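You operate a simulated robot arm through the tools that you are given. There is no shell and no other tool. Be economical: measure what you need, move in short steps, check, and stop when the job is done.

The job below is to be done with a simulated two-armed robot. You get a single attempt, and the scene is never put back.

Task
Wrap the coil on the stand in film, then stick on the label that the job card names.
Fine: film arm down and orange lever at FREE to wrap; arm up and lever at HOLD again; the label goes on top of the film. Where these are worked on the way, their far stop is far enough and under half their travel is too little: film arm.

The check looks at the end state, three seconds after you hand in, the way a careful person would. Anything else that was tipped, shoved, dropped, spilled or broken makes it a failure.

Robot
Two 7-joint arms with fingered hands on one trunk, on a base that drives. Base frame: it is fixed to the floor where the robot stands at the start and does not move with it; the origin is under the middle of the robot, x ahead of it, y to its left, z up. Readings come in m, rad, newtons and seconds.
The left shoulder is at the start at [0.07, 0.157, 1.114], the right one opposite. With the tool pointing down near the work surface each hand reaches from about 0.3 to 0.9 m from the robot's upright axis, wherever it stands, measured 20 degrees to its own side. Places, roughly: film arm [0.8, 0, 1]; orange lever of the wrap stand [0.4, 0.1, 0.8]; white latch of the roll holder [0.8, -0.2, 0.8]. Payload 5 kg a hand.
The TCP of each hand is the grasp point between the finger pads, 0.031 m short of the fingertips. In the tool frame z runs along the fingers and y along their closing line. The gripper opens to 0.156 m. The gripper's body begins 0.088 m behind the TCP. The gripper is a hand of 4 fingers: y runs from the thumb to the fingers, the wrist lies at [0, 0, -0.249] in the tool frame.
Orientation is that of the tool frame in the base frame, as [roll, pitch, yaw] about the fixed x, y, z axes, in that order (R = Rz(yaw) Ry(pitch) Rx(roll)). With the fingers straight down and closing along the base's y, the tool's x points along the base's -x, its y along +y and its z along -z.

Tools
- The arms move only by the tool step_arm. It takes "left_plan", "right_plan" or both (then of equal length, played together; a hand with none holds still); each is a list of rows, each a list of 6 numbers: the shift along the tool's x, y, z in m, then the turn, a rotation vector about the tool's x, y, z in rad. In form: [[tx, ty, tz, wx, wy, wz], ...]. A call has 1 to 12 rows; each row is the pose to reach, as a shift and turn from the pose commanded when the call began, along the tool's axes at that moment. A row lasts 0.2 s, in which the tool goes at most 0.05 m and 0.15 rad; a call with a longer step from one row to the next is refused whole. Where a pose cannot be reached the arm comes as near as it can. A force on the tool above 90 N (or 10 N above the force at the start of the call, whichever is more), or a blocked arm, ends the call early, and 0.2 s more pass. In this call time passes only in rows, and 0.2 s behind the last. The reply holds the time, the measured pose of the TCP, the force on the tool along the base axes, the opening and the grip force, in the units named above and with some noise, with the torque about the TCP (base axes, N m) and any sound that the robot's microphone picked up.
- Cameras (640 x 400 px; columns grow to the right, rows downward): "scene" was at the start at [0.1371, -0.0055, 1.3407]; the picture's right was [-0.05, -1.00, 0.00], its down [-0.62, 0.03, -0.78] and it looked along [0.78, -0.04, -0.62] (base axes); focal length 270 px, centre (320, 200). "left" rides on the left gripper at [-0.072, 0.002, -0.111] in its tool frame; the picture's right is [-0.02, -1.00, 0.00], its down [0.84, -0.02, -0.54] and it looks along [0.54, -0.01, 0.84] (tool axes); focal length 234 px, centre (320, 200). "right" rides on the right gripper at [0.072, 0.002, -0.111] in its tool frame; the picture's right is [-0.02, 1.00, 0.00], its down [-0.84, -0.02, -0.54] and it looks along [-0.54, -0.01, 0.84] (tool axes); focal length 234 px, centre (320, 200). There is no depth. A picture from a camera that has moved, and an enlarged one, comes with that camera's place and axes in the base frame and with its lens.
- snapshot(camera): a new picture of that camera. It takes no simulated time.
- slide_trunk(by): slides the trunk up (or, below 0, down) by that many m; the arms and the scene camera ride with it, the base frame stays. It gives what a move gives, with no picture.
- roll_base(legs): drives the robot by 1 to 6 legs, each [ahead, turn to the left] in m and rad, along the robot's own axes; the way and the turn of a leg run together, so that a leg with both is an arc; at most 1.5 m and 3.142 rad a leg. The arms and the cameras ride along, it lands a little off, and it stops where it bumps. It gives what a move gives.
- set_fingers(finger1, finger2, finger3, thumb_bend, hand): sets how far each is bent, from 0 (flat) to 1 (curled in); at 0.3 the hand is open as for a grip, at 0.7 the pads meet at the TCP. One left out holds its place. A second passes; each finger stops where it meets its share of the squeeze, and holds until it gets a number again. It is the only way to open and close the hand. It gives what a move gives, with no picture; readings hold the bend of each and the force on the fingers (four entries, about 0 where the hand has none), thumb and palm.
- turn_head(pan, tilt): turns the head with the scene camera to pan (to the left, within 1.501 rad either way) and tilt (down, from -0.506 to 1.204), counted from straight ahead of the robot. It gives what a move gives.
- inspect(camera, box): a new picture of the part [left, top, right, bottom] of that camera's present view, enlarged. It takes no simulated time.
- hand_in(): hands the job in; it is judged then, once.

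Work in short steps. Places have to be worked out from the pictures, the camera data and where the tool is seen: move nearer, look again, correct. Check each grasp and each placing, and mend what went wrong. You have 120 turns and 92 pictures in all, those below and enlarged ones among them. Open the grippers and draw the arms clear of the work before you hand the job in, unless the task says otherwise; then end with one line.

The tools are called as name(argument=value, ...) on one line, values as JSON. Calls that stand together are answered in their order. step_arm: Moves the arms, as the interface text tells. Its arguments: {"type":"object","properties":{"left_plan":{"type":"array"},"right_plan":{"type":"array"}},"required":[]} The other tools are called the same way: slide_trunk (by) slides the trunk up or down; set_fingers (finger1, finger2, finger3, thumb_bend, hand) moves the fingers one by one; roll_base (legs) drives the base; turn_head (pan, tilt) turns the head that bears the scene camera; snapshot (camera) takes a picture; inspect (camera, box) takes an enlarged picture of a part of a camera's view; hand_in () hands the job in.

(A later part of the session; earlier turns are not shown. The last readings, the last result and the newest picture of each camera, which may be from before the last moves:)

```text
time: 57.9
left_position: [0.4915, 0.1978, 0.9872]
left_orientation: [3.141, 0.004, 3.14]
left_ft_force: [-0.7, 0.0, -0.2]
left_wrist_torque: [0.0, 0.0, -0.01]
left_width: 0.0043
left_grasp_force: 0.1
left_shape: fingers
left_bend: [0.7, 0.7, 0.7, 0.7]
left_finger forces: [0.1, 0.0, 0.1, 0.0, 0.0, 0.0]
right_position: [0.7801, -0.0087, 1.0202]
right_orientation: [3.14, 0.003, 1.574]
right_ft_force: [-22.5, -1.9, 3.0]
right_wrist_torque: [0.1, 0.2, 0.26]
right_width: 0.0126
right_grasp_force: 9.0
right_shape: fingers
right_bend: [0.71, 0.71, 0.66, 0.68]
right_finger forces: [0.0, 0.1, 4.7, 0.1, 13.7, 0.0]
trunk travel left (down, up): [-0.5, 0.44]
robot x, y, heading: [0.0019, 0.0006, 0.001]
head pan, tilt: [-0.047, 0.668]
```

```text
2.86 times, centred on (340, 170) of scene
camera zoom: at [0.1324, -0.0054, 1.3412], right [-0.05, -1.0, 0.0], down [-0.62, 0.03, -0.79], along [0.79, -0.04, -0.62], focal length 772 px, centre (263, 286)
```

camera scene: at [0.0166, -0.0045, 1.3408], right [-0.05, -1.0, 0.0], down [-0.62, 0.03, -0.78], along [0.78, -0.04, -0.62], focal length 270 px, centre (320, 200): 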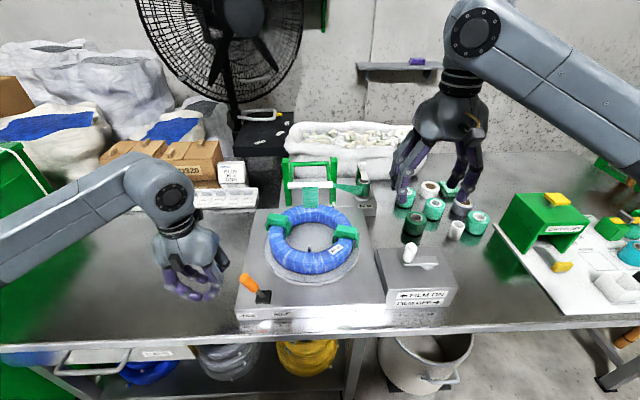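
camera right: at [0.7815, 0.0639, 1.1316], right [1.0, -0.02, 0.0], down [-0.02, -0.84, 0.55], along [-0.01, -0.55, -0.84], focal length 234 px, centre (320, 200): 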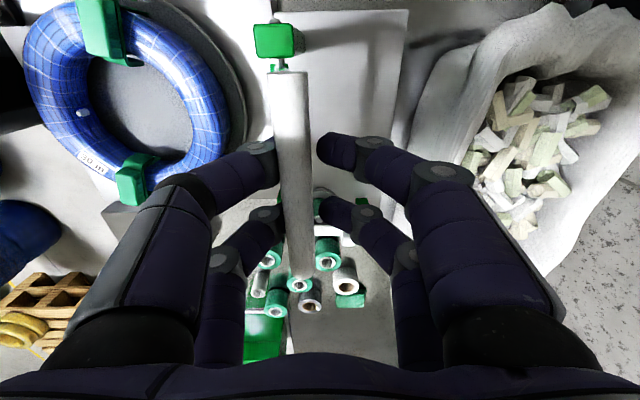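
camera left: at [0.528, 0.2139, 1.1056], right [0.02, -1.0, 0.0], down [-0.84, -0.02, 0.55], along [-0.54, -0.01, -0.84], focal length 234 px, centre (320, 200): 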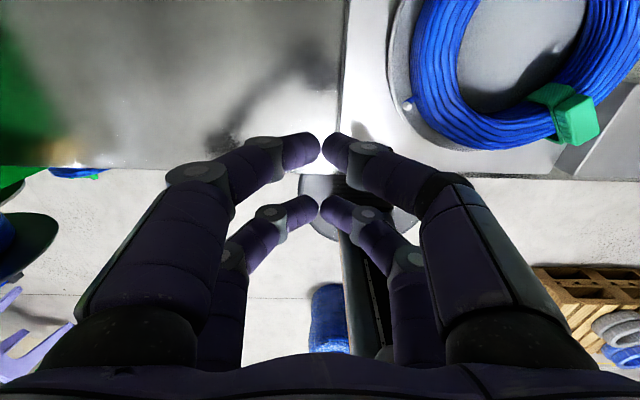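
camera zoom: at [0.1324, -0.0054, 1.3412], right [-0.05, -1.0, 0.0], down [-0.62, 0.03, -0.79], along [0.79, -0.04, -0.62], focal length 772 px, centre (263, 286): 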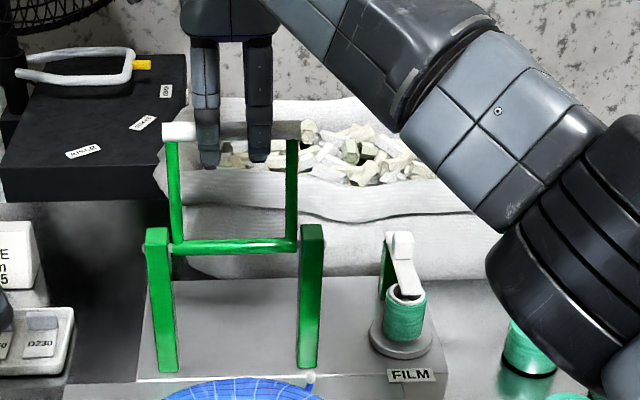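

The arm is at its rear stop, as at the start. I release it and lift the right hand clear.

set_fingers(hand="right", finger1=0.45, finger2=0.45, finger3=0.45, thumb_bend=0.45)

step_arm(right_plan=[[0, -0.01, -0.03, 0, 0, 0], [0, -0.01, -0.07, 0, 0, 0], [0, -0.01, -0.11, 0, 0, 0], [0, -0.01, -0.13, 0, 0, 0]])

step_arm(right_plan=[[-0.025, -0.018, 0, 0, 0, -0.1428], [-0.051, -0.036, 0, 0, 0, -0.2856], [-0.076, -0.054, 0, 0, 0, -0.4284], [-0.102, -0.072, 0, 0, 0, -0.5712], [-0.127, -0.09, 0, 0, 0, -0.714], [-0.153, -0.108, 0, 0, 0, -0.8568], [-0.178, -0.126, 0, 0, 0, -0.9996], [-0.204, -0.144, 0, 0, 0, -1.1424], [-0.229, -0.162, 0, 0, 0, -1.2852], [-0.255, -0.18, 0, 0, 0, -1.428], [-0.28, -0.2, 0, 0, 0, -1.5708]], left_plan=[[-0.019, 0.009, -0.005, 0, 0, -0.1428], [-0.038, 0.018, -0.01, 0, 0, -0.2856], [-0.057, 0.027, -0.015, 0, 0, -0.4284], [-0.075, 0.036, -0.02, 0, 0, -0.5712], [-0.094, 0.045, -0.025, 0, 0, -0.714], [-0.113, 0.055, -0.03, 0, 0, -0.8568], [-0.132, 0.064, -0.035, 0, 0, -0.9996], [-0.151, 0.073, -0.04, 0, 0, -1.1424], [-0.17, 0.082, -0.045, 0, 0, -1.2852], [-0.188, 0.091, -0.05, 0, 0, -1.428], [-0.207, 0.1, -0.05, 0, 0, -1.5708]])

set_fingers(hand="left", finger1=0.65, finger2=0.4, finger3=0.4, thumb_bend=0.55)

snapshot(camera="left")

snapshot(camera="scene")

```text
time: 58.9
left_position: [0.4953, 0.1975, 0.9865]
left_orientation: [-3.141, 0.0, 3.141]
left_ft_force: [-0.5, 0.4, -0.2]
left_wrist_torque: [0.01, -0.05, 0.0]
left_width: 0.0039
left_grasp_force: 0.0
left_shape: fingers
left_bend: [0.7, 0.7, 0.7, 0.7]
left_finger forces: [0.0, 0.0, 0.0, 0.0, 0.0, 0.1]
right_position: [0.7841, -0.0071, 1.0166]
right_orientation: [3.142, 0.001, 1.57]
right_ft_force: [0.9, 0.2, -0.2]
right_wrist_torque: [0.01, -0.01, 0.0]
right_width: 0.1004
right_grasp_force: 0.1
right_shape: fingers
right_bend: [0.45, 0.45, 0.45, 0.45]
right_finger forces: [0.0, 0.1, 0.0, 0.1, 0.0, 0.1]
trunk travel left (down, up): [-0.5, 0.44]
robot x, y, heading: [0.0002, -0.0006, 0.003]
head pan, tilt: [-0.047, 0.668]
```

```text
time: 59.9
left_position: [0.4965, 0.1959, 0.9854]
left_orientation: [-3.141, -0.001, -3.141]
left_ft_force: [0.1, -0.1, 0.8]
left_wrist_torque: [0.04, -0.01, 0.0]
left_width: 0.0042
left_grasp_force: 0.2
left_shape: fingers
left_bend: [0.7, 0.7, 0.7, 0.7]
left_finger forces: [0.1, 0.1, 0.1, 0.1, 0.1, 0.1]
right_position: [0.7708, -0.0111, 1.1372]
right_orientation: [-3.139, -0.001, 1.571]
right_ft_force: [0.0, 0.4, 0.2]
right_wrist_torque: [0.04, -0.01, 0.0]
right_width: 0.1006
right_grasp_force: 0.0
right_shape: fingers
right_bend: [0.45, 0.45, 0.45, 0.45]
right_finger forces: [0.0, 0.0, 0.0, 0.0, 0.0, 0.1]
right hand out of reach, approached as far as the arm can: row 4
trunk travel left (down, up): [-0.5, 0.44]
robot x, y, heading: [-0.0022, -0.0023, 0.001]
head pan, tilt: [-0.047, 0.668]
```

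```text
time: 62.3
left_position: [0.7022, 0.2956, 1.0357]
left_orientation: [3.142, -0.002, -1.569]
left_ft_force: [0.2, -0.7, 0.5]
left_wrist_torque: [0.03, -0.01, -0.01]
left_width: 0.004
left_grasp_force: 0.1
left_shape: fingers
left_bend: [0.7, 0.7, 0.7, 0.7]
left_finger forces: [0.0, 0.1, 0.0, 0.1, 0.0, 0.0]
right_position: [0.5709, -0.291, 1.1369]
right_orientation: [3.141, 0.0, -3.137]
right_ft_force: [0.3, -0.7, -1.5]
right_wrist_torque: [0.03, 0.02, 0.01]
right_width: 0.1007
right_grasp_force: 0.0
right_shape: fingers
right_bend: [0.45, 0.45, 0.45, 0.45]
right_finger forces: [0.0, 0.0, 0.1, 0.0, 0.1, 0.0]
trunk travel left (down, up): [-0.5, 0.44]
robot x, y, heading: [-0.0004, 0.0002, 0.001]
head pan, tilt: [-0.047, 0.668]
```

```text
time: 63.3
left_position: [0.7033, 0.2964, 1.0366]
left_orientation: [-3.141, 0.001, -1.57]
left_ft_force: [-0.3, 0.2, 0.4]
left_wrist_torque: [0.0, 0.0, 0.0]
left_width: 0.0414
left_grasp_force: 0.1
left_shape: fingers
left_bend: [0.65, 0.4, 0.4, 0.55]
left_finger forces: [0.0, 0.0, 0.1, 0.1, 0.0, 0.0]
right_position: [0.5717, -0.2891, 1.1349]
right_orientation: [3.14, -0.001, -3.141]
right_ft_force: [-0.3, 0.3, 0.3]
right_wrist_torque: [0.02, 0.01, -0.02]
right_width: 0.1008
right_grasp_force: 0.0
right_shape: fingers
right_bend: [0.45, 0.45, 0.45, 0.45]
right_finger forces: [0.1, 0.1, 0.0, 0.0, 0.1, 0.0]
trunk travel left (down, up): [-0.5, 0.44]
robot x, y, heading: [-0.0004, 0.0017, 0.004]
head pan, tilt: [-0.047, 0.668]
```

```text
39 pictures are left
camera left: at [0.7002, 0.3687, 1.1478], right [1.0, 0.02, 0.0], down [0.02, -0.84, 0.54], along [0.01, -0.54, -0.84], focal length 234 px, centre (320, 200)
```

left: 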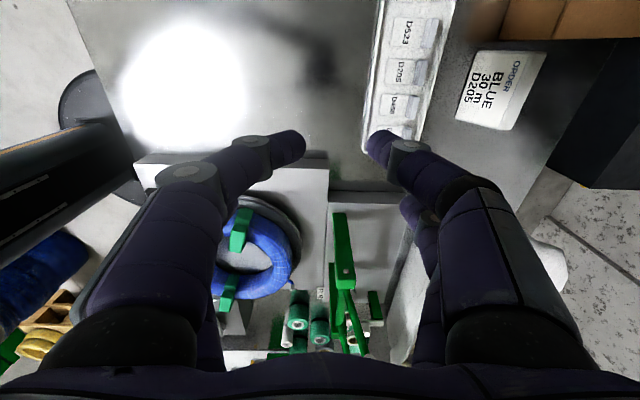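

```text
38 pictures are left
camera scene: at [0.1366, -0.0059, 1.3407], right [-0.05, -1.0, 0.0], down [-0.62, 0.03, -0.78], along [0.78, -0.04, -0.62], focal length 270 px, centre (320, 200)
```

scene: 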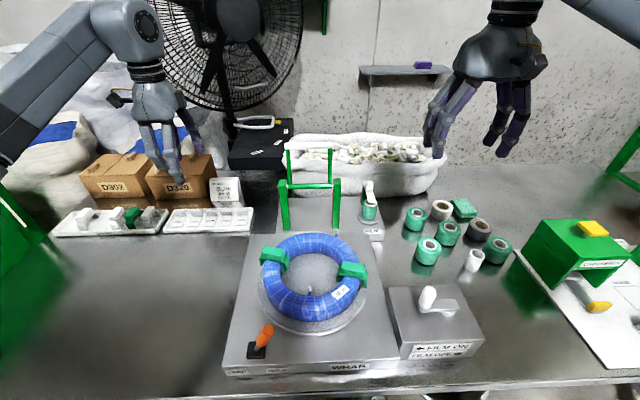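

Finger1 and the thumb form the pair on the +y side; they can pinch one tab alone. I zoom in to compare how low the open and bent fingertips reach.

inspect(camera="scene", box=[100, 60, 260, 240])

inspect(camera="left", box=[340, 0, 480, 160])

```text
2.22 times, centred on (180, 150) of scene
camera zoom: at [0.1366, -0.0059, 1.3407], right [-0.05, -1.0, 0.0], down [-0.62, 0.03, -0.78], along [0.78, -0.04, -0.62], focal length 600 px, centre (631, 311)
```

zoom: 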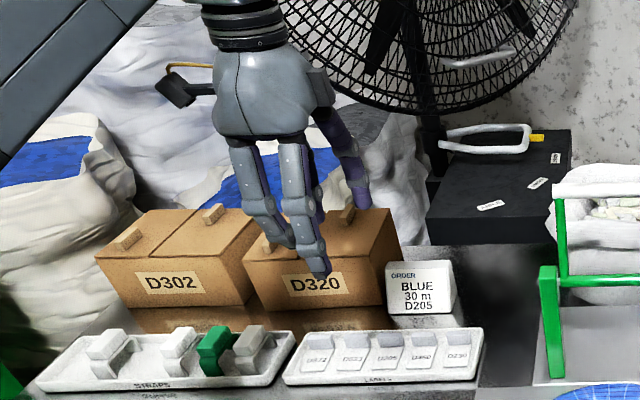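

```text
2.50 times, centred on (410, 80) of left
camera zoom: at [0.7002, 0.3687, 1.1478], right [1.0, 0.02, 0.0], down [0.02, -0.84, 0.54], along [0.01, -0.54, -0.84], focal length 585 px, centre (95, 500)
```

zoom: 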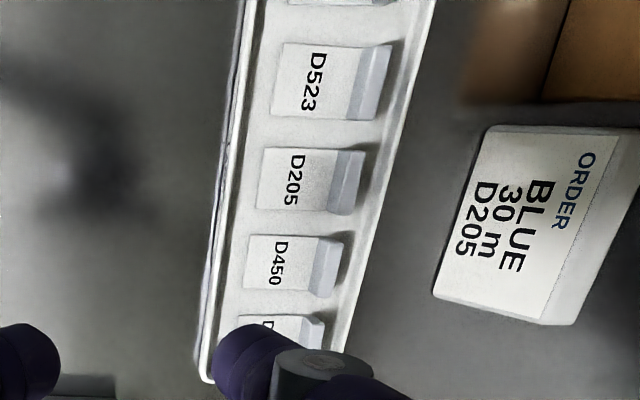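

The tab seems to be near [0.85, 0.335, 0.73], just past this arm's reach. I drive forward 0.06 m and look again from above the tray.

roll_base(legs=[[0.06, 0]])

step_arm(left_plan=[[0, -0.02, 0.03, 0, 0, 0], [0, -0.04, 0.06, 0, 0, 0], [0.0, -0.06, 0.09, 0, 0, 0]])

snapshot(camera="left")

inspect(camera="scene", box=[40, 120, 280, 270])

```text
time: 64.2
left_position: [0.7596, 0.2965, 1.0397]
left_orientation: [-3.136, 0.001, -1.571]
left_ft_force: [0.3, -0.3, 0.6]
left_wrist_torque: [-0.02, -0.04, -0.02]
left_width: 0.0418
left_grasp_force: 0.1
left_shape: fingers
left_bend: [0.65, 0.4, 0.4, 0.55]
left_finger forces: [0.0, 0.1, 0.0, 0.0, 0.1, 0.0]
right_position: [0.6277, -0.2902, 1.1389]
right_orientation: [3.142, 0.004, -3.141]
right_ft_force: [0.1, 0.2, 0.7]
right_wrist_torque: [0.04, 0.0, 0.02]
right_width: 0.1011
right_grasp_force: 0.0
right_shape: fingers
right_bend: [0.45, 0.45, 0.45, 0.45]
right_finger forces: [0.0, 0.1, 0.0, 0.0, 0.0, 0.0]
trunk travel left (down, up): [-0.5, 0.44]
robot x, y, heading: [0.0542, 0.0013, 0.002]
head pan, tilt: [-0.047, 0.668]
```

```text
time: 65.0
left_position: [0.8237, 0.296, 0.9444]
left_orientation: [3.141, -0.001, -1.571]
left_ft_force: [0.1, -0.1, 0.7]
left_wrist_torque: [-0.06, 0.03, -0.02]
left_width: 0.0415
left_grasp_force: 0.0
left_shape: fingers
left_bend: [0.65, 0.4, 0.4, 0.55]
left_finger forces: [0.0, 0.1, 0.0, 0.0, 0.1, 0.0]
right_position: [0.6315, -0.2894, 1.1347]
right_orientation: [3.141, 0.001, 3.141]
right_ft_force: [0.1, 0.6, -0.7]
right_wrist_torque: [0.02, -0.01, 0.01]
right_width: 0.1009
right_grasp_force: 0.1
right_shape: fingers
right_bend: [0.45, 0.45, 0.45, 0.45]
right_finger forces: [0.0, 0.0, 0.1, 0.0, 0.0, 0.0]
trunk travel left (down, up): [-0.5, 0.44]
robot x, y, heading: [0.0563, -0.0036, -0.001]
head pan, tilt: [-0.047, 0.668]
```

```text
35 pictures are left
camera left: at [0.8208, 0.3684, 1.0561], right [1.0, 0.02, 0.0], down [0.02, -0.84, 0.55], along [0.01, -0.55, -0.84], focal length 234 px, centre (320, 200)
```

left: 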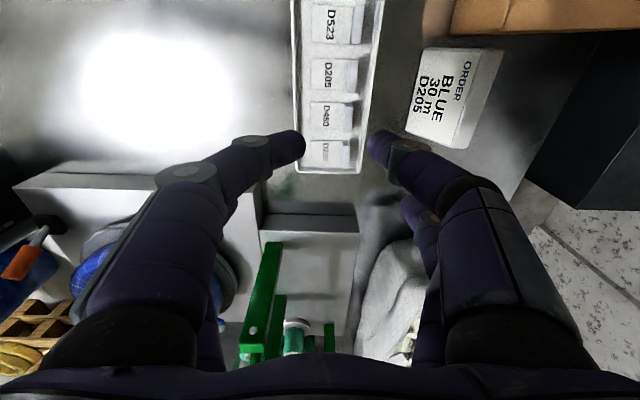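

```text
2.67 times, centred on (160, 195) of scene
camera zoom: at [0.1972, -0.0058, 1.3406], right [-0.05, -1.0, 0.0], down [-0.62, 0.03, -0.78], along [0.78, -0.04, -0.62], focal length 721 px, centre (747, 213)
```

zoom: 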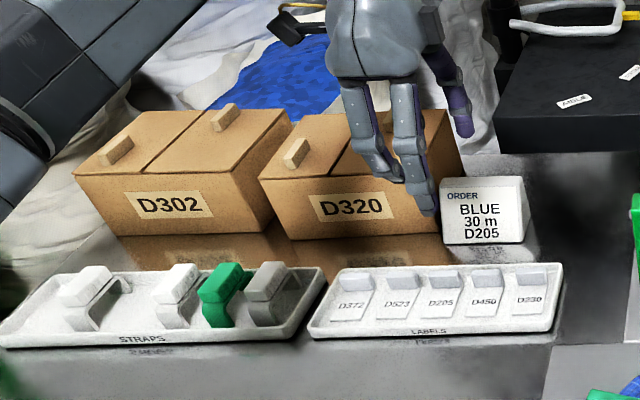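

Tab of D205 triangulates to about [0.861, 0.342, 0.72]. I test curling finger2 and finger3 fully so they stay above the neighbours.

set_fingers(hand="left", finger2=1.0, finger3=0.4, finger1=0.6, thumb_bend=0.6)

set_fingers(hand="left", finger3=1.0)

inspect(camera="left", box=[200, 40, 480, 260])

inspect(camera="scene", box=[130, 130, 250, 230])

```text
time: 66.0
left_position: [0.8215, 0.2958, 0.9459]
left_orientation: [-3.141, 0.0, -1.571]
left_ft_force: [-0.2, 0.3, 0.1]
left_wrist_torque: [-0.02, 0.02, -0.02]
left_width: 0.0413
left_grasp_force: 0.1
left_shape: fingers
left_bend: [0.6, 1.0, 0.4, 0.6]
left_finger forces: [0.1, 0.1, 0.1, 0.1, 0.0, 0.1]
right_position: [0.6313, -0.289, 1.1353]
right_orientation: [3.14, 0.001, 3.141]
right_ft_force: [-0.1, 0.5, 0.3]
right_wrist_torque: [0.0, 0.0, -0.01]
right_width: 0.1007
right_grasp_force: 0.0
right_shape: fingers
right_bend: [0.45, 0.45, 0.45, 0.45]
right_finger forces: [0.1, 0.0, 0.1, 0.0, 0.0, 0.2]
trunk travel left (down, up): [-0.5, 0.44]
robot x, y, heading: [0.0579, 0.0042, -0.0]
head pan, tilt: [-0.047, 0.668]
```

```text
time: 67.0
left_position: [0.8217, 0.2966, 0.9461]
left_orientation: [3.141, 0.0, -1.571]
left_ft_force: [-0.2, -0.2, 0.1]
left_wrist_torque: [0.03, -0.02, 0.05]
left_width: 0.0414
left_grasp_force: 0.0
left_shape: fingers
left_bend: [0.6, 1.0, 0.87, 0.6]
left_finger forces: [0.0, 0.0, 0.0, 0.1, 0.0, 0.1]
right_position: [0.6304, -0.2909, 1.1363]
right_orientation: [3.141, -0.001, -3.141]
right_ft_force: [0.1, -0.4, 0.4]
right_wrist_torque: [-0.02, 0.02, 0.03]
right_width: 0.1006
right_grasp_force: 0.2
right_shape: fingers
right_bend: [0.45, 0.45, 0.45, 0.45]
right_finger forces: [0.0, 0.0, 0.0, 0.1, 0.1, 0.0]
trunk travel left (down, up): [-0.5, 0.44]
robot x, y, heading: [0.0573, 0.0005, 0.002]
head pan, tilt: [-0.047, 0.668]
```

```text
1.82 times, centred on (340, 150) of left
camera zoom: at [0.8197, 0.3686, 1.057], right [1.0, 0.02, 0.0], down [0.02, -0.84, 0.55], along [0.01, -0.54, -0.84], focal length 426 px, centre (284, 291)
```

zoom: 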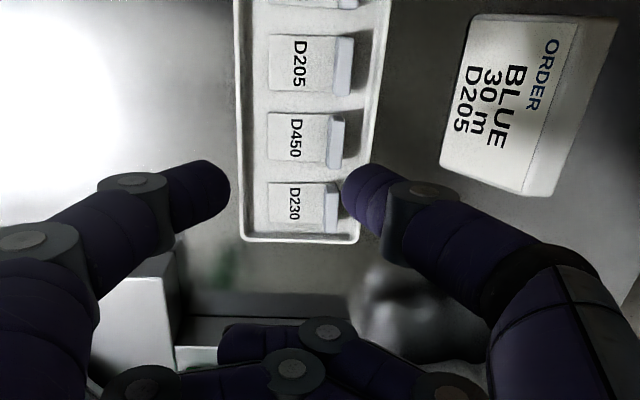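

```text
4.00 times, centred on (190, 180) of scene
camera zoom: at [0.196, -0.0057, 1.3407], right [-0.05, -1.0, 0.0], down [-0.62, 0.03, -0.78], along [0.78, -0.04, -0.62], focal length 1081 px, centre (840, 280)
```

zoom: 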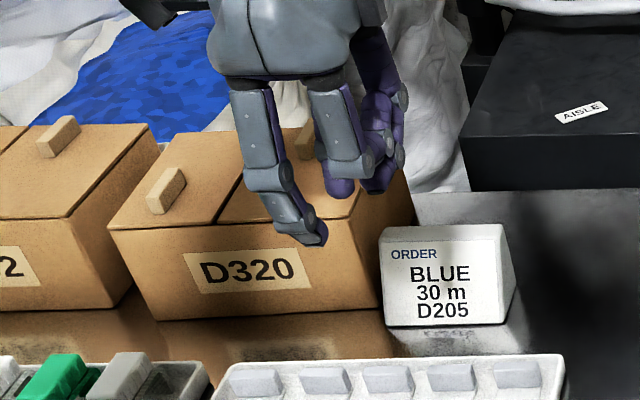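

The curled fingers are well clear. The pinch pair sits ~0.026 m on +y of the TCP. I move over the tab and descend to z 0.80 for a check.

set_fingers(hand="left", finger1=0.58, thumb_bend=0.64)

step_arm(left_plan=[[-0.008, -0.02, 0.03, 0, 0, 0], [-0.0165, -0.039, 0.06, 0, 0, 0], [-0.0165, -0.039, 0.1, 0, 0, 0], [-0.0165, -0.039, 0.14, 0, 0, 0]])

snapshot(camera="left")

inspect(camera="scene", box=[120, 150, 260, 260])

```text
time: 68.0
left_position: [0.822, 0.2958, 0.9453]
left_orientation: [-3.141, 0.0, -1.57]
left_ft_force: [0.6, -0.1, 0.5]
left_wrist_torque: [0.0, 0.03, 0.0]
left_width: 0.0396
left_grasp_force: 0.0
left_shape: fingers
left_bend: [0.57, 1.0, 0.87, 0.64]
left_finger forces: [0.0, 0.0, 0.0, 0.0, 0.1, 0.0]
right_position: [0.6307, -0.29, 1.1372]
right_orientation: [3.141, 0.001, -3.141]
right_ft_force: [0.0, 0.8, 0.4]
right_wrist_torque: [0.0, -0.02, 0.02]
right_width: 0.1007
right_grasp_force: 0.1
right_shape: fingers
right_bend: [0.45, 0.45, 0.45, 0.45]
right_finger forces: [0.1, 0.0, 0.1, 0.0, 0.1, 0.0]
trunk travel left (down, up): [-0.5, 0.44]
robot x, y, heading: [0.0601, 0.0007, 0.003]
head pan, tilt: [-0.047, 0.668]
```

```text
time: 69.0
left_position: [0.862, 0.3137, 0.8061]
left_orientation: [3.141, -0.002, -1.572]
left_ft_force: [-0.6, 0.0, 0.5]
left_wrist_torque: [-0.01, -0.03, 0.04]
left_width: 0.0394
left_grasp_force: 0.0
left_shape: fingers
left_bend: [0.57, 1.0, 0.87, 0.64]
left_finger forces: [0.0, 0.0, 0.1, 0.0, 0.1, 0.0]
right_position: [0.6319, -0.2885, 1.1361]
right_orientation: [3.141, -0.001, -3.141]
right_ft_force: [-0.6, 0.3, 0.4]
right_wrist_torque: [-0.01, 0.04, 0.0]
right_width: 0.101
right_grasp_force: 0.1
right_shape: fingers
right_bend: [0.45, 0.45, 0.45, 0.45]
right_finger forces: [0.0, 0.0, 0.0, 0.0, 0.0, 0.1]
trunk travel left (down, up): [-0.5, 0.44]
robot x, y, heading: [0.0613, -0.0, 0.0]
head pan, tilt: [-0.047, 0.668]
```

```text
31 pictures are left
camera left: at [0.86, 0.3859, 0.9167], right [1.0, 0.02, 0.0], down [0.02, -0.84, 0.55], along [0.01, -0.55, -0.84], focal length 234 px, centre (320, 200)
```

left: 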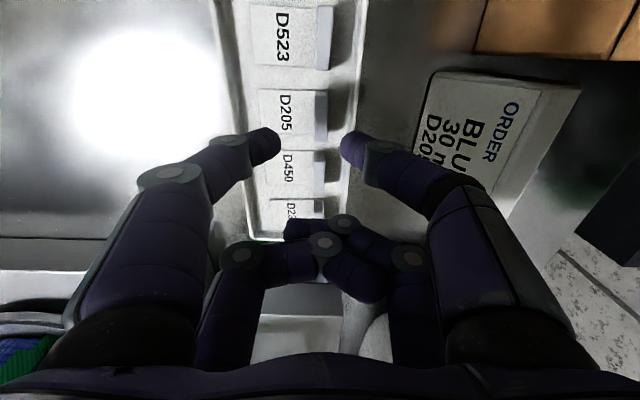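

```text
3.64 times, centred on (190, 205) of scene
camera zoom: at [0.1971, -0.0055, 1.3407], right [-0.05, -1.0, 0.0], down [-0.62, 0.03, -0.78], along [0.78, -0.04, -0.62], focal length 983 px, centre (793, 182)
```

zoom: 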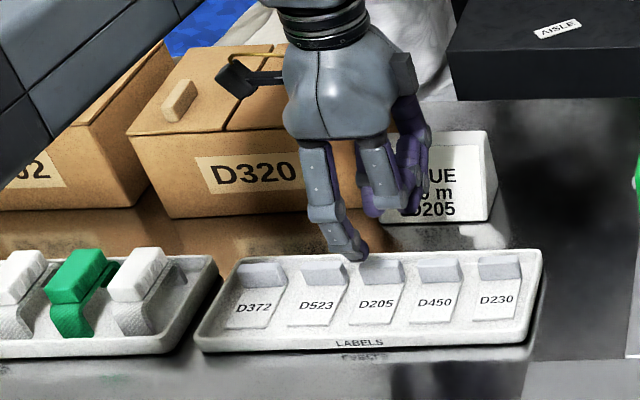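

Tab is centred between finger1 and thumb at [0.8606, 0.3396]. I descend to z≈0.745.

step_arm(left_plan=[[0, 0.001, 0.03, 0, 0, 0], [0, 0.001, 0.05, 0, 0, 0], [0, 0.001, 0.061, 0, 0, 0]])

snapshot(camera="left")

inspect(camera="scene", box=[150, 180, 250, 250])

```text
time: 69.8
left_position: [0.8602, 0.3128, 0.7483]
left_orientation: [-3.137, 0.0, -1.57]
left_ft_force: [-0.7, 0.4, 8.2]
left_wrist_torque: [0.19, 0.26, 0.03]
left_width: 0.0381
left_grasp_force: 3.5
left_shape: fingers
left_bend: [0.57, 1.0, 0.87, 0.64]
left_finger forces: [7.1, 0.1, 0.1, 0.0, 0.8, 0.1]
right_position: [0.6305, -0.2905, 1.1365]
right_orientation: [3.14, 0.001, 3.141]
right_ft_force: [-0.2, 0.3, -0.4]
right_wrist_torque: [0.01, 0.01, 0.03]
right_width: 0.1011
right_grasp_force: 0.1
right_shape: fingers
right_bend: [0.45, 0.45, 0.45, 0.45]
right_finger forces: [0.0, 0.0, 0.0, 0.0, 0.0, 0.1]
trunk travel left (down, up): [-0.5, 0.44]
robot x, y, heading: [0.06, -0.0004, 0.001]
head pan, tilt: [-0.047, 0.668]
```

```text
29 pictures are left
camera left: at [0.8572, 0.3855, 0.8591], right [1.0, 0.03, 0.0], down [0.02, -0.84, 0.55], along [0.02, -0.55, -0.84], focal length 234 px, centre (320, 200)
```

left: 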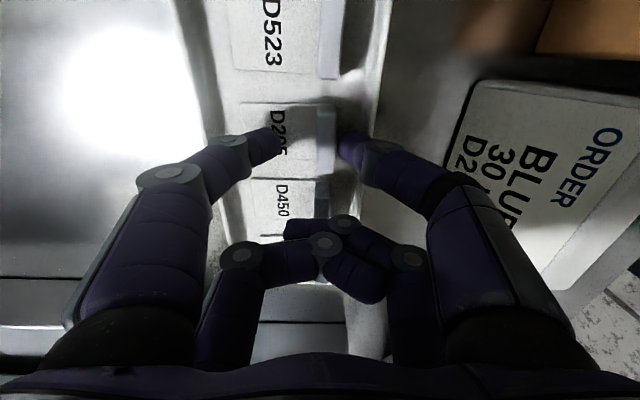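

```text
5.71 times, centred on (200, 215) of scene
camera zoom: at [0.1947, -0.0061, 1.3411], right [-0.05, -1.0, 0.0], down [-0.62, 0.03, -0.79], along [0.78, -0.04, -0.62], focal length 1544 px, centre (1006, 114)
```

zoom: 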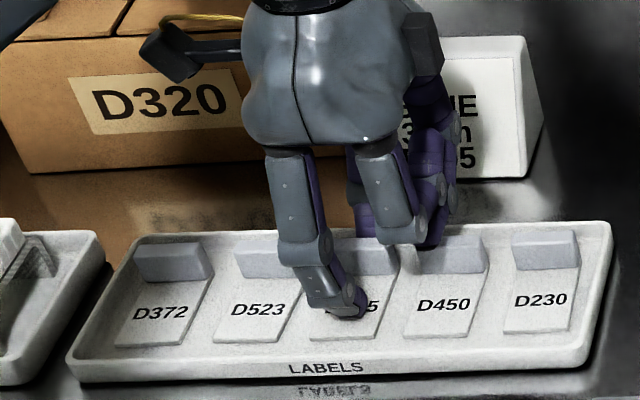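

Finger1 just touches the card. I raise 4 mm and close the pair on the tab.

step_arm(left_plan=[[0, 0, -0.005, 0, 0, 0]])

set_fingers(hand="left", finger1=0.74, thumb_bend=0.74)

snapshot(camera="left")

```text
time: 70.2
left_position: [0.8596, 0.313, 0.7492]
left_orientation: [-3.14, 0.001, -1.572]
left_ft_force: [0.2, 0.1, -0.3]
left_wrist_torque: [0.0, -0.06, 0.02]
left_width: 0.0391
left_grasp_force: 0.1
left_shape: fingers
left_bend: [0.57, 1.0, 0.87, 0.64]
left_finger forces: [0.0, 0.0, 0.0, 0.0, 0.1, 0.0]
right_position: [0.6307, -0.2895, 1.1365]
right_orientation: [-3.141, 0.0, 3.14]
right_ft_force: [0.5, -0.3, -1.2]
right_wrist_torque: [0.0, -0.02, -0.02]
right_width: 0.1009
right_grasp_force: 0.2
right_shape: fingers
right_bend: [0.45, 0.45, 0.45, 0.45]
right_finger forces: [0.0, 0.0, 0.0, 0.0, 0.1, 0.0]
trunk travel left (down, up): [-0.5, 0.44]
robot x, y, heading: [0.057, -0.0, 0.001]
head pan, tilt: [-0.047, 0.668]
```

```text
time: 71.2
left_position: [0.8593, 0.3132, 0.7497]
left_orientation: [3.141, 0.0, -1.569]
left_ft_force: [-0.3, 0.6, -0.4]
left_wrist_torque: [-0.01, 0.0, -0.01]
left_width: 0.0105
left_grasp_force: 7.2
left_shape: fingers
left_bend: [0.65, 1.0, 0.87, 0.72]
left_finger forces: [7.1, 0.0, 0.1, 0.1, 7.1, 0.1]
right_position: [0.6304, -0.2899, 1.1359]
right_orientation: [3.141, 0.0, -3.141]
right_ft_force: [0.1, 0.2, -0.1]
right_wrist_torque: [0.01, 0.02, -0.01]
right_width: 0.1009
right_grasp_force: 0.0
right_shape: fingers
right_bend: [0.45, 0.45, 0.45, 0.45]
right_finger forces: [0.1, 0.0, 0.1, 0.1, 0.0, 0.1]
trunk travel left (down, up): [-0.5, 0.44]
robot x, y, heading: [0.0623, -0.0021, -0.002]
head pan, tilt: [-0.047, 0.668]
```

```text
27 pictures are left
camera left: at [0.8576, 0.3857, 0.8621], right [1.0, 0.02, 0.0], down [0.02, -0.84, 0.55], along [0.01, -0.54, -0.84], focal length 234 px, centre (320, 200)
```

left: 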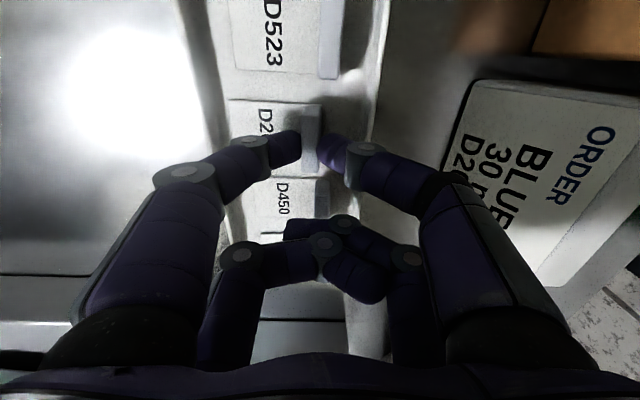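

The tab is gripped at 7 N. I lift it straight up and check.

step_arm(left_plan=[[0, 0, -0.02, 0, 0, 0], [0, 0, -0.05, 0, 0, 0], [0, 0, -0.09, 0, 0, 0], [0, 0, -0.13, 0, 0, 0], [0, 0, -0.17, 0, 0, 0], [0, 0, -0.2, 0, 0, 0]])

snapshot(camera="left")

snapshot(camera="scene")

```text
time: 72.7
left_position: [0.859, 0.3141, 0.95]
left_orientation: [-3.141, 0.001, -1.57]
left_ft_force: [0.0, -0.5, -0.4]
left_wrist_torque: [-0.02, -0.01, 0.0]
left_width: 0.0106
left_grasp_force: 6.9
left_shape: fingers
left_bend: [0.65, 1.0, 0.87, 0.72]
left_finger forces: [7.0, 0.0, 0.0, 0.0, 7.0, 0.0]
right_position: [0.6308, -0.2907, 1.1362]
right_orientation: [-3.141, 0.002, -3.141]
right_ft_force: [-0.3, -0.6, -1.0]
right_wrist_torque: [0.04, -0.01, 0.0]
right_width: 0.1009
right_grasp_force: 0.0
right_shape: fingers
right_bend: [0.45, 0.45, 0.45, 0.45]
right_finger forces: [0.1, 0.0, 0.0, 0.0, 0.0, 0.0]
trunk travel left (down, up): [-0.5, 0.44]
robot x, y, heading: [0.0576, 0.0022, -0.002]
head pan, tilt: [-0.047, 0.668]
```

```text
26 pictures are left
camera left: at [0.8568, 0.3861, 1.0628], right [1.0, 0.02, 0.0], down [0.02, -0.84, 0.54], along [0.01, -0.54, -0.84], focal length 234 px, centre (320, 200)
```

left: 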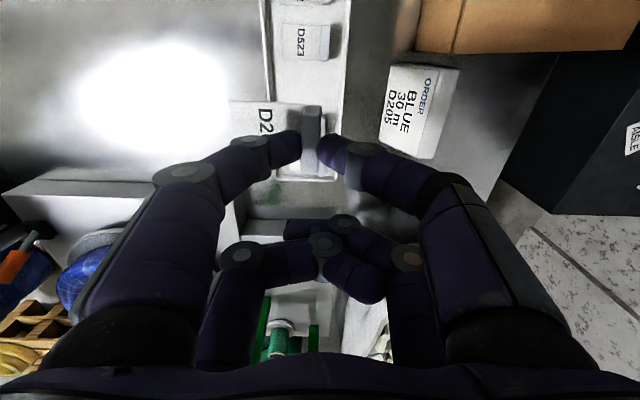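

```text
25 pictures are left
camera scene: at [0.1955, -0.0062, 1.3407], right [-0.05, -1.0, 0.0], down [-0.62, 0.03, -0.78], along [0.78, -0.04, -0.62], focal length 270 px, centre (320, 200)
```

scene: 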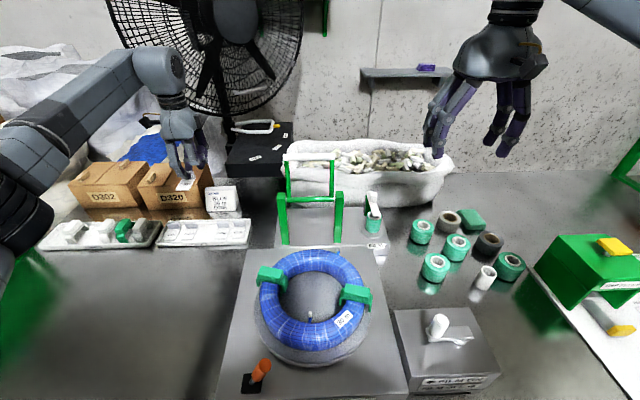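

Label D205 is held level, card toward the robot. I carry it over the left part of the ring (free of straps), around [0.50, 0.083].

step_arm(left_plan=[[0.01, 0.04, -0.01, 0, 0, 0], [0.025, 0.08, -0.01, 0, 0, 0], [0.045, 0.12, -0.01, 0, 0, 0], [0.07, 0.16, -0.01, 0, 0, 0], [0.095, 0.2, -0.01, 0, 0, 0], [0.125, 0.235, -0.01, 0, 0, 0], [0.155, 0.265, -0.01, 0, 0, 0], [0.19, 0.29, -0.01, 0, 0, 0], [0.225, 0.315, -0.01, 0, 0, 0], [0.257, 0.331, -0.01, 0, 0, 0]])

snapshot(camera="left")

snapshot(camera="scene")

```text
time: 74.8
left_position: [0.5288, 0.0557, 0.9599]
left_orientation: [3.141, -0.002, -1.568]
left_ft_force: [-0.4, 1.0, -0.6]
left_wrist_torque: [0.0, 0.02, 0.02]
left_width: 0.0105
left_grasp_force: 7.0
left_shape: fingers
left_bend: [0.65, 1.0, 0.87, 0.72]
left_finger forces: [7.0, 0.0, 0.1, 0.0, 6.9, 0.0]
right_position: [0.6305, -0.2912, 1.1358]
right_orientation: [3.14, 0.001, -3.14]
right_ft_force: [0.1, -0.4, 0.0]
right_wrist_torque: [0.04, 0.0, -0.03]
right_width: 0.1011
right_grasp_force: 0.1
right_shape: fingers
right_bend: [0.45, 0.45, 0.45, 0.45]
right_finger forces: [0.0, 0.1, 0.1, 0.0, 0.0, 0.1]
trunk travel left (down, up): [-0.5, 0.44]
robot x, y, heading: [0.0594, 0.0015, -0.003]
head pan, tilt: [-0.047, 0.668]
```

```text
24 pictures are left
camera left: at [0.5267, 0.1277, 1.0725], right [1.0, 0.03, 0.0], down [0.02, -0.84, 0.54], along [0.01, -0.54, -0.84], focal length 234 px, centre (320, 200)
```

left: 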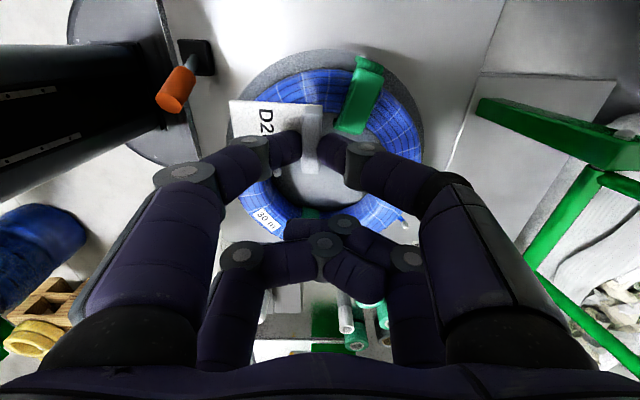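

```text
23 pictures are left
camera scene: at [0.1962, -0.0072, 1.3407], right [-0.05, -1.0, 0.0], down [-0.62, 0.03, -0.78], along [0.78, -0.04, -0.62], focal length 270 px, centre (320, 200)
```

scene: 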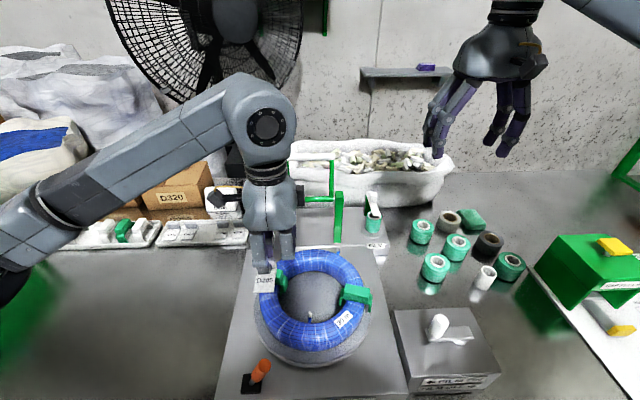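

The card spans x 0.468–0.522; the strap at x≥0.546 is too near the thumb, so I shift 25 mm toward the front along the ring and go down to z 0.90.

step_arm(left_plan=[[0.007, 0.012, 0.02, 0, 0, 0], [0.015, 0.025, 0.04, 0, 0, 0], [0.015, 0.025, 0.06, 0, 0, 0]])

snapshot(camera="left")

inspect(camera="scene", box=[220, 220, 400, 380])

```text
time: 75.7
left_position: [0.5041, 0.0413, 0.8998]
left_orientation: [3.14, -0.003, -1.568]
left_ft_force: [0.0, -0.4, 0.1]
left_wrist_torque: [-0.04, -0.03, 0.03]
left_width: 0.01
left_grasp_force: 6.7
left_shape: fingers
left_bend: [0.65, 1.0, 0.87, 0.72]
left_finger forces: [6.9, 0.1, 0.0, 0.1, 6.9, 0.0]
right_position: [0.631, -0.2887, 1.1363]
right_orientation: [-3.141, -0.001, -3.141]
right_ft_force: [-0.6, 1.0, -0.6]
right_wrist_torque: [0.02, 0.02, 0.01]
right_width: 0.1011
right_grasp_force: 0.0
right_shape: fingers
right_bend: [0.45, 0.45, 0.45, 0.45]
right_finger forces: [0.1, 0.1, 0.0, 0.0, 0.1, 0.0]
trunk travel left (down, up): [-0.5, 0.44]
robot x, y, heading: [0.0602, 0.0003, 0.002]
head pan, tilt: [-0.047, 0.668]
```

```text
22 pictures are left
camera left: at [0.5018, 0.1134, 1.0117], right [1.0, 0.03, 0.0], down [0.02, -0.84, 0.55], along [0.01, -0.55, -0.84], focal length 234 px, centre (320, 200)
```

left: 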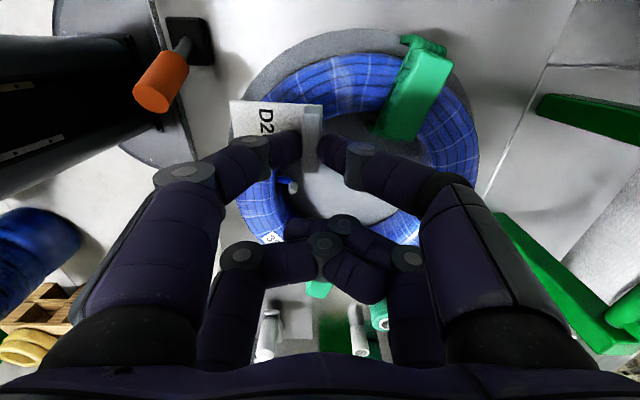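

```text
2.50 times, centred on (310, 300) of scene
camera zoom: at [0.1963, -0.0052, 1.3407], right [-0.05, -1.0, 0.0], down [-0.62, 0.03, -0.78], along [0.78, -0.04, -0.62], focal length 676 px, centre (345, -50)
```

zoom: 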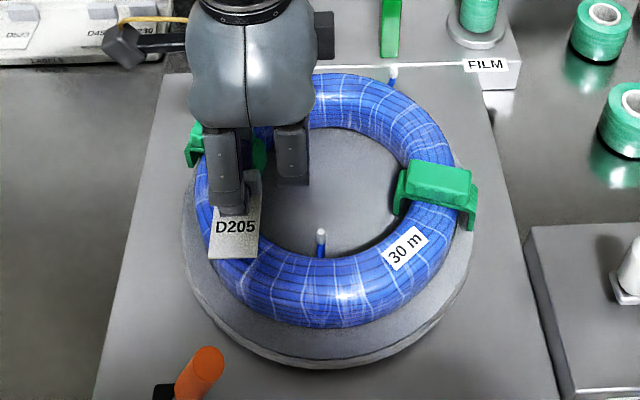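

Aligned over the ring's mid-line. I descend slowly until it touches.

step_arm(left_plan=[[0, 0, 0.01, 0, 0, 0], [0, 0, 0.018, 0, 0, 0], [0, 0, 0.024, 0, 0, 0]])

snapshot(camera="left")

inspect(camera="scene", box=[230, 250, 330, 340])

```text
time: 76.5
left_position: [0.5035, 0.0404, 0.8776]
left_orientation: [-3.141, 0.001, -1.57]
left_ft_force: [1.1, -0.1, 0.6]
left_wrist_torque: [0.01, 0.0, -0.01]
left_width: 0.0102
left_grasp_force: 6.9
left_shape: fingers
left_bend: [0.65, 1.0, 0.87, 0.72]
left_finger forces: [6.9, 0.0, 0.0, 0.0, 7.0, 0.2]
right_position: [0.6318, -0.2892, 1.1359]
right_orientation: [3.141, 0.0, 3.141]
right_ft_force: [0.2, 0.0, 0.2]
right_wrist_torque: [-0.01, -0.03, -0.03]
right_width: 0.1007
right_grasp_force: 0.1
right_shape: fingers
right_bend: [0.45, 0.45, 0.45, 0.45]
right_finger forces: [0.0, 0.0, 0.1, 0.1, 0.1, 0.0]
trunk travel left (down, up): [-0.5, 0.44]
robot x, y, heading: [0.058, -0.0001, -0.006]
head pan, tilt: [-0.047, 0.668]
```

```text
20 pictures are left
camera left: at [0.5016, 0.1131, 0.9881], right [1.0, 0.02, 0.0], down [0.02, -0.84, 0.55], along [0.01, -0.55, -0.84], focal length 234 px, centre (320, 200)
```

left: 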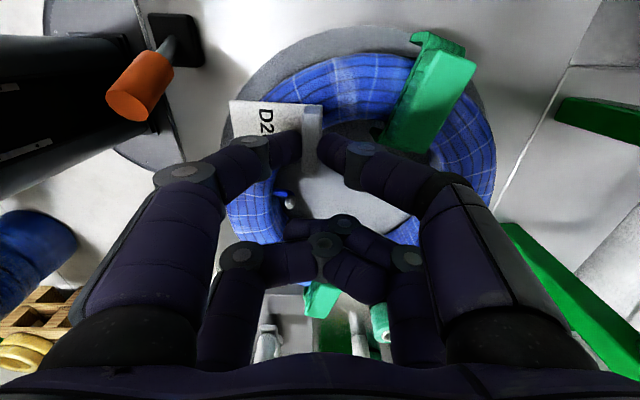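

```text
4.44 times, centred on (280, 295) of scene
camera zoom: at [0.196, -0.0057, 1.3407], right [-0.05, -1.0, 0.0], down [-0.62, 0.03, -0.78], along [0.78, -0.04, -0.62], focal length 1201 px, centre (498, -222)
```

zoom: 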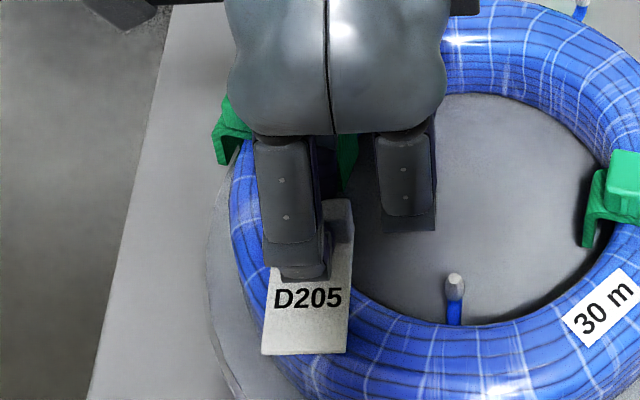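

No contact yet. I lower further in small steps.

step_arm(left_plan=[[0, 0, 0.006, 0, 0, 0], [0, 0, 0.011, 0, 0, 0], [0, 0, 0.015, 0, 0, 0]])

inspect(camera="scene", box=[230, 250, 330, 340])

```text
time: 77.2
left_position: [0.5022, 0.0404, 0.8646]
left_orientation: [-3.139, -0.002, -1.571]
left_ft_force: [-2.4, 0.8, 25.0]
left_wrist_torque: [0.58, 0.32, 0.03]
left_width: 0.0097
left_grasp_force: 16.2
left_shape: fingers
left_bend: [0.72, 1.0, 0.87, 0.73]
left_finger forces: [21.4, 0.0, 0.1, 0.0, 11.4, 0.0]
right_position: [0.6288, -0.289, 1.1382]
right_orientation: [-3.141, 0.002, 3.142]
right_ft_force: [-0.8, -0.2, 0.0]
right_wrist_torque: [-0.01, -0.04, 0.0]
right_width: 0.1008
right_grasp_force: 0.1
right_shape: fingers
right_bend: [0.45, 0.45, 0.45, 0.45]
right_finger forces: [0.0, 0.0, 0.0, 0.0, 0.0, 0.2]
trunk travel left (down, up): [-0.5, 0.44]
robot x, y, heading: [0.0576, -0.0013, -0.003]
head pan, tilt: [-0.047, 0.668]
```

```text
4.44 times, centred on (280, 295) of scene
camera zoom: at [0.1934, -0.0059, 1.3415], right [-0.05, -1.0, 0.0], down [-0.62, 0.03, -0.79], along [0.78, -0.04, -0.62], focal length 1201 px, centre (498, -222)
```

zoom: 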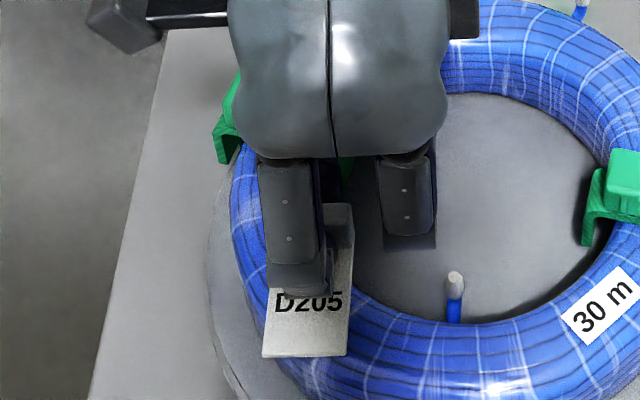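

Pressed with 25 N, the label is on the film. I ease off 3 mm, then open the pinch.

step_arm(left_plan=[[0, 0, -0.003, 0, 0, 0]])

set_fingers(hand="left", finger1=0.6, thumb_bend=0.65)

inspect(camera="scene", box=[230, 250, 330, 340])

```text
time: 77.7
left_position: [0.503, 0.0408, 0.8647]
left_orientation: [3.141, -0.001, -1.572]
left_ft_force: [-2.7, -0.3, 14.2]
left_wrist_torque: [0.31, 0.19, 0.07]
left_width: 0.0101
left_grasp_force: 12.0
left_shape: fingers
left_bend: [0.71, 1.0, 0.87, 0.73]
left_finger forces: [15.6, 0.1, 0.1, 0.1, 8.3, 0.0]
right_position: [0.6298, -0.2902, 1.1364]
right_orientation: [-3.141, 0.003, 3.141]
right_ft_force: [-1.0, 0.4, 0.2]
right_wrist_torque: [0.01, 0.0, 0.02]
right_width: 0.1009
right_grasp_force: 0.1
right_shape: fingers
right_bend: [0.45, 0.45, 0.45, 0.45]
right_finger forces: [0.0, 0.0, 0.0, 0.0, 0.0, 0.0]
trunk travel left (down, up): [-0.5, 0.44]
robot x, y, heading: [0.0593, 0.0019, 0.001]
head pan, tilt: [-0.047, 0.668]
```

```text
time: 78.7
left_position: [0.5049, 0.0403, 0.8644]
left_orientation: [-3.141, 0.001, -1.571]
left_ft_force: [-0.8, 0.3, 14.3]
left_wrist_torque: [0.31, 0.2, 0.02]
left_width: 0.0219
left_grasp_force: 7.3
left_shape: fingers
left_bend: [0.71, 1.0, 0.87, 0.65]
left_finger forces: [15.2, 0.0, 0.0, 0.1, 0.1, 0.0]
right_position: [0.6303, -0.2909, 1.1359]
right_orientation: [-3.141, 0.001, 3.141]
right_ft_force: [0.3, -0.1, 0.6]
right_wrist_torque: [0.0, 0.0, 0.01]
right_width: 0.1007
right_grasp_force: 0.0
right_shape: fingers
right_bend: [0.45, 0.45, 0.45, 0.45]
right_finger forces: [0.0, 0.0, 0.0, 0.0, 0.0, 0.0]
trunk travel left (down, up): [-0.5, 0.44]
robot x, y, heading: [0.0606, 0.0003, 0.001]
head pan, tilt: [-0.047, 0.668]
```

```text
4.44 times, centred on (280, 295) of scene
camera zoom: at [0.1949, -0.0059, 1.3409], right [-0.05, -1.0, 0.0], down [-0.62, 0.03, -0.79], along [0.78, -0.04, -0.62], focal length 1201 px, centre (498, -222)
```

zoom: 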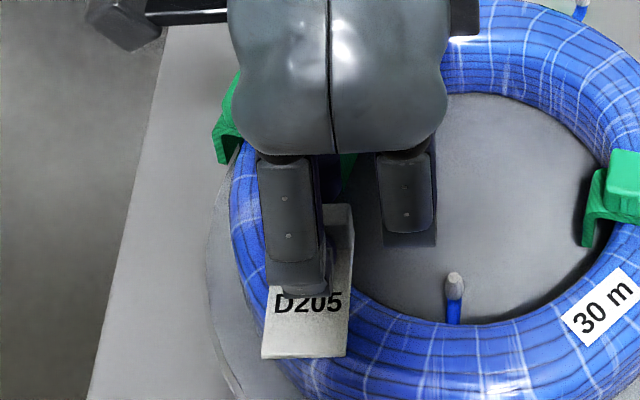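

Thumb is free, finger1 is still pressing on the card. I rise gently so it releases.

step_arm(left_plan=[[0, 0, -0.005, 0, 0, 0]])

inspect(camera="scene", box=[230, 250, 330, 340])

```text
time: 79.0
left_position: [0.5038, 0.0416, 0.8698]
left_orientation: [3.14, 0.003, -1.569]
left_ft_force: [1.2, 1.0, 2.7]
left_wrist_torque: [0.08, 0.05, -0.05]
left_width: 0.0277
left_grasp_force: 1.8
left_shape: fingers
left_bend: [0.62, 1.0, 0.87, 0.65]
left_finger forces: [2.8, 0.1, 0.0, 0.1, 0.0, 0.0]
right_position: [0.6313, -0.2893, 1.1371]
right_orientation: [-3.141, 0.001, 3.141]
right_ft_force: [0.0, -0.4, 0.1]
right_wrist_torque: [0.04, 0.02, -0.02]
right_width: 0.101
right_grasp_force: 0.1
right_shape: fingers
right_bend: [0.45, 0.45, 0.45, 0.45]
right_finger forces: [0.0, 0.0, 0.1, 0.0, 0.1, 0.0]
trunk travel left (down, up): [-0.5, 0.44]
robot x, y, heading: [0.0602, -0.0046, -0.002]
head pan, tilt: [-0.047, 0.668]
```

```text
4.44 times, centred on (280, 295) of scene
camera zoom: at [0.1962, -0.0058, 1.3405], right [-0.05, -1.0, 0.0], down [-0.62, 0.03, -0.78], along [0.78, -0.04, -0.62], focal length 1201 px, centre (498, -222)
```

zoom: 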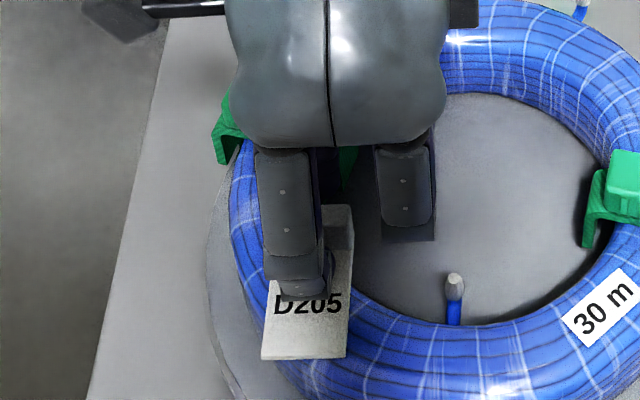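

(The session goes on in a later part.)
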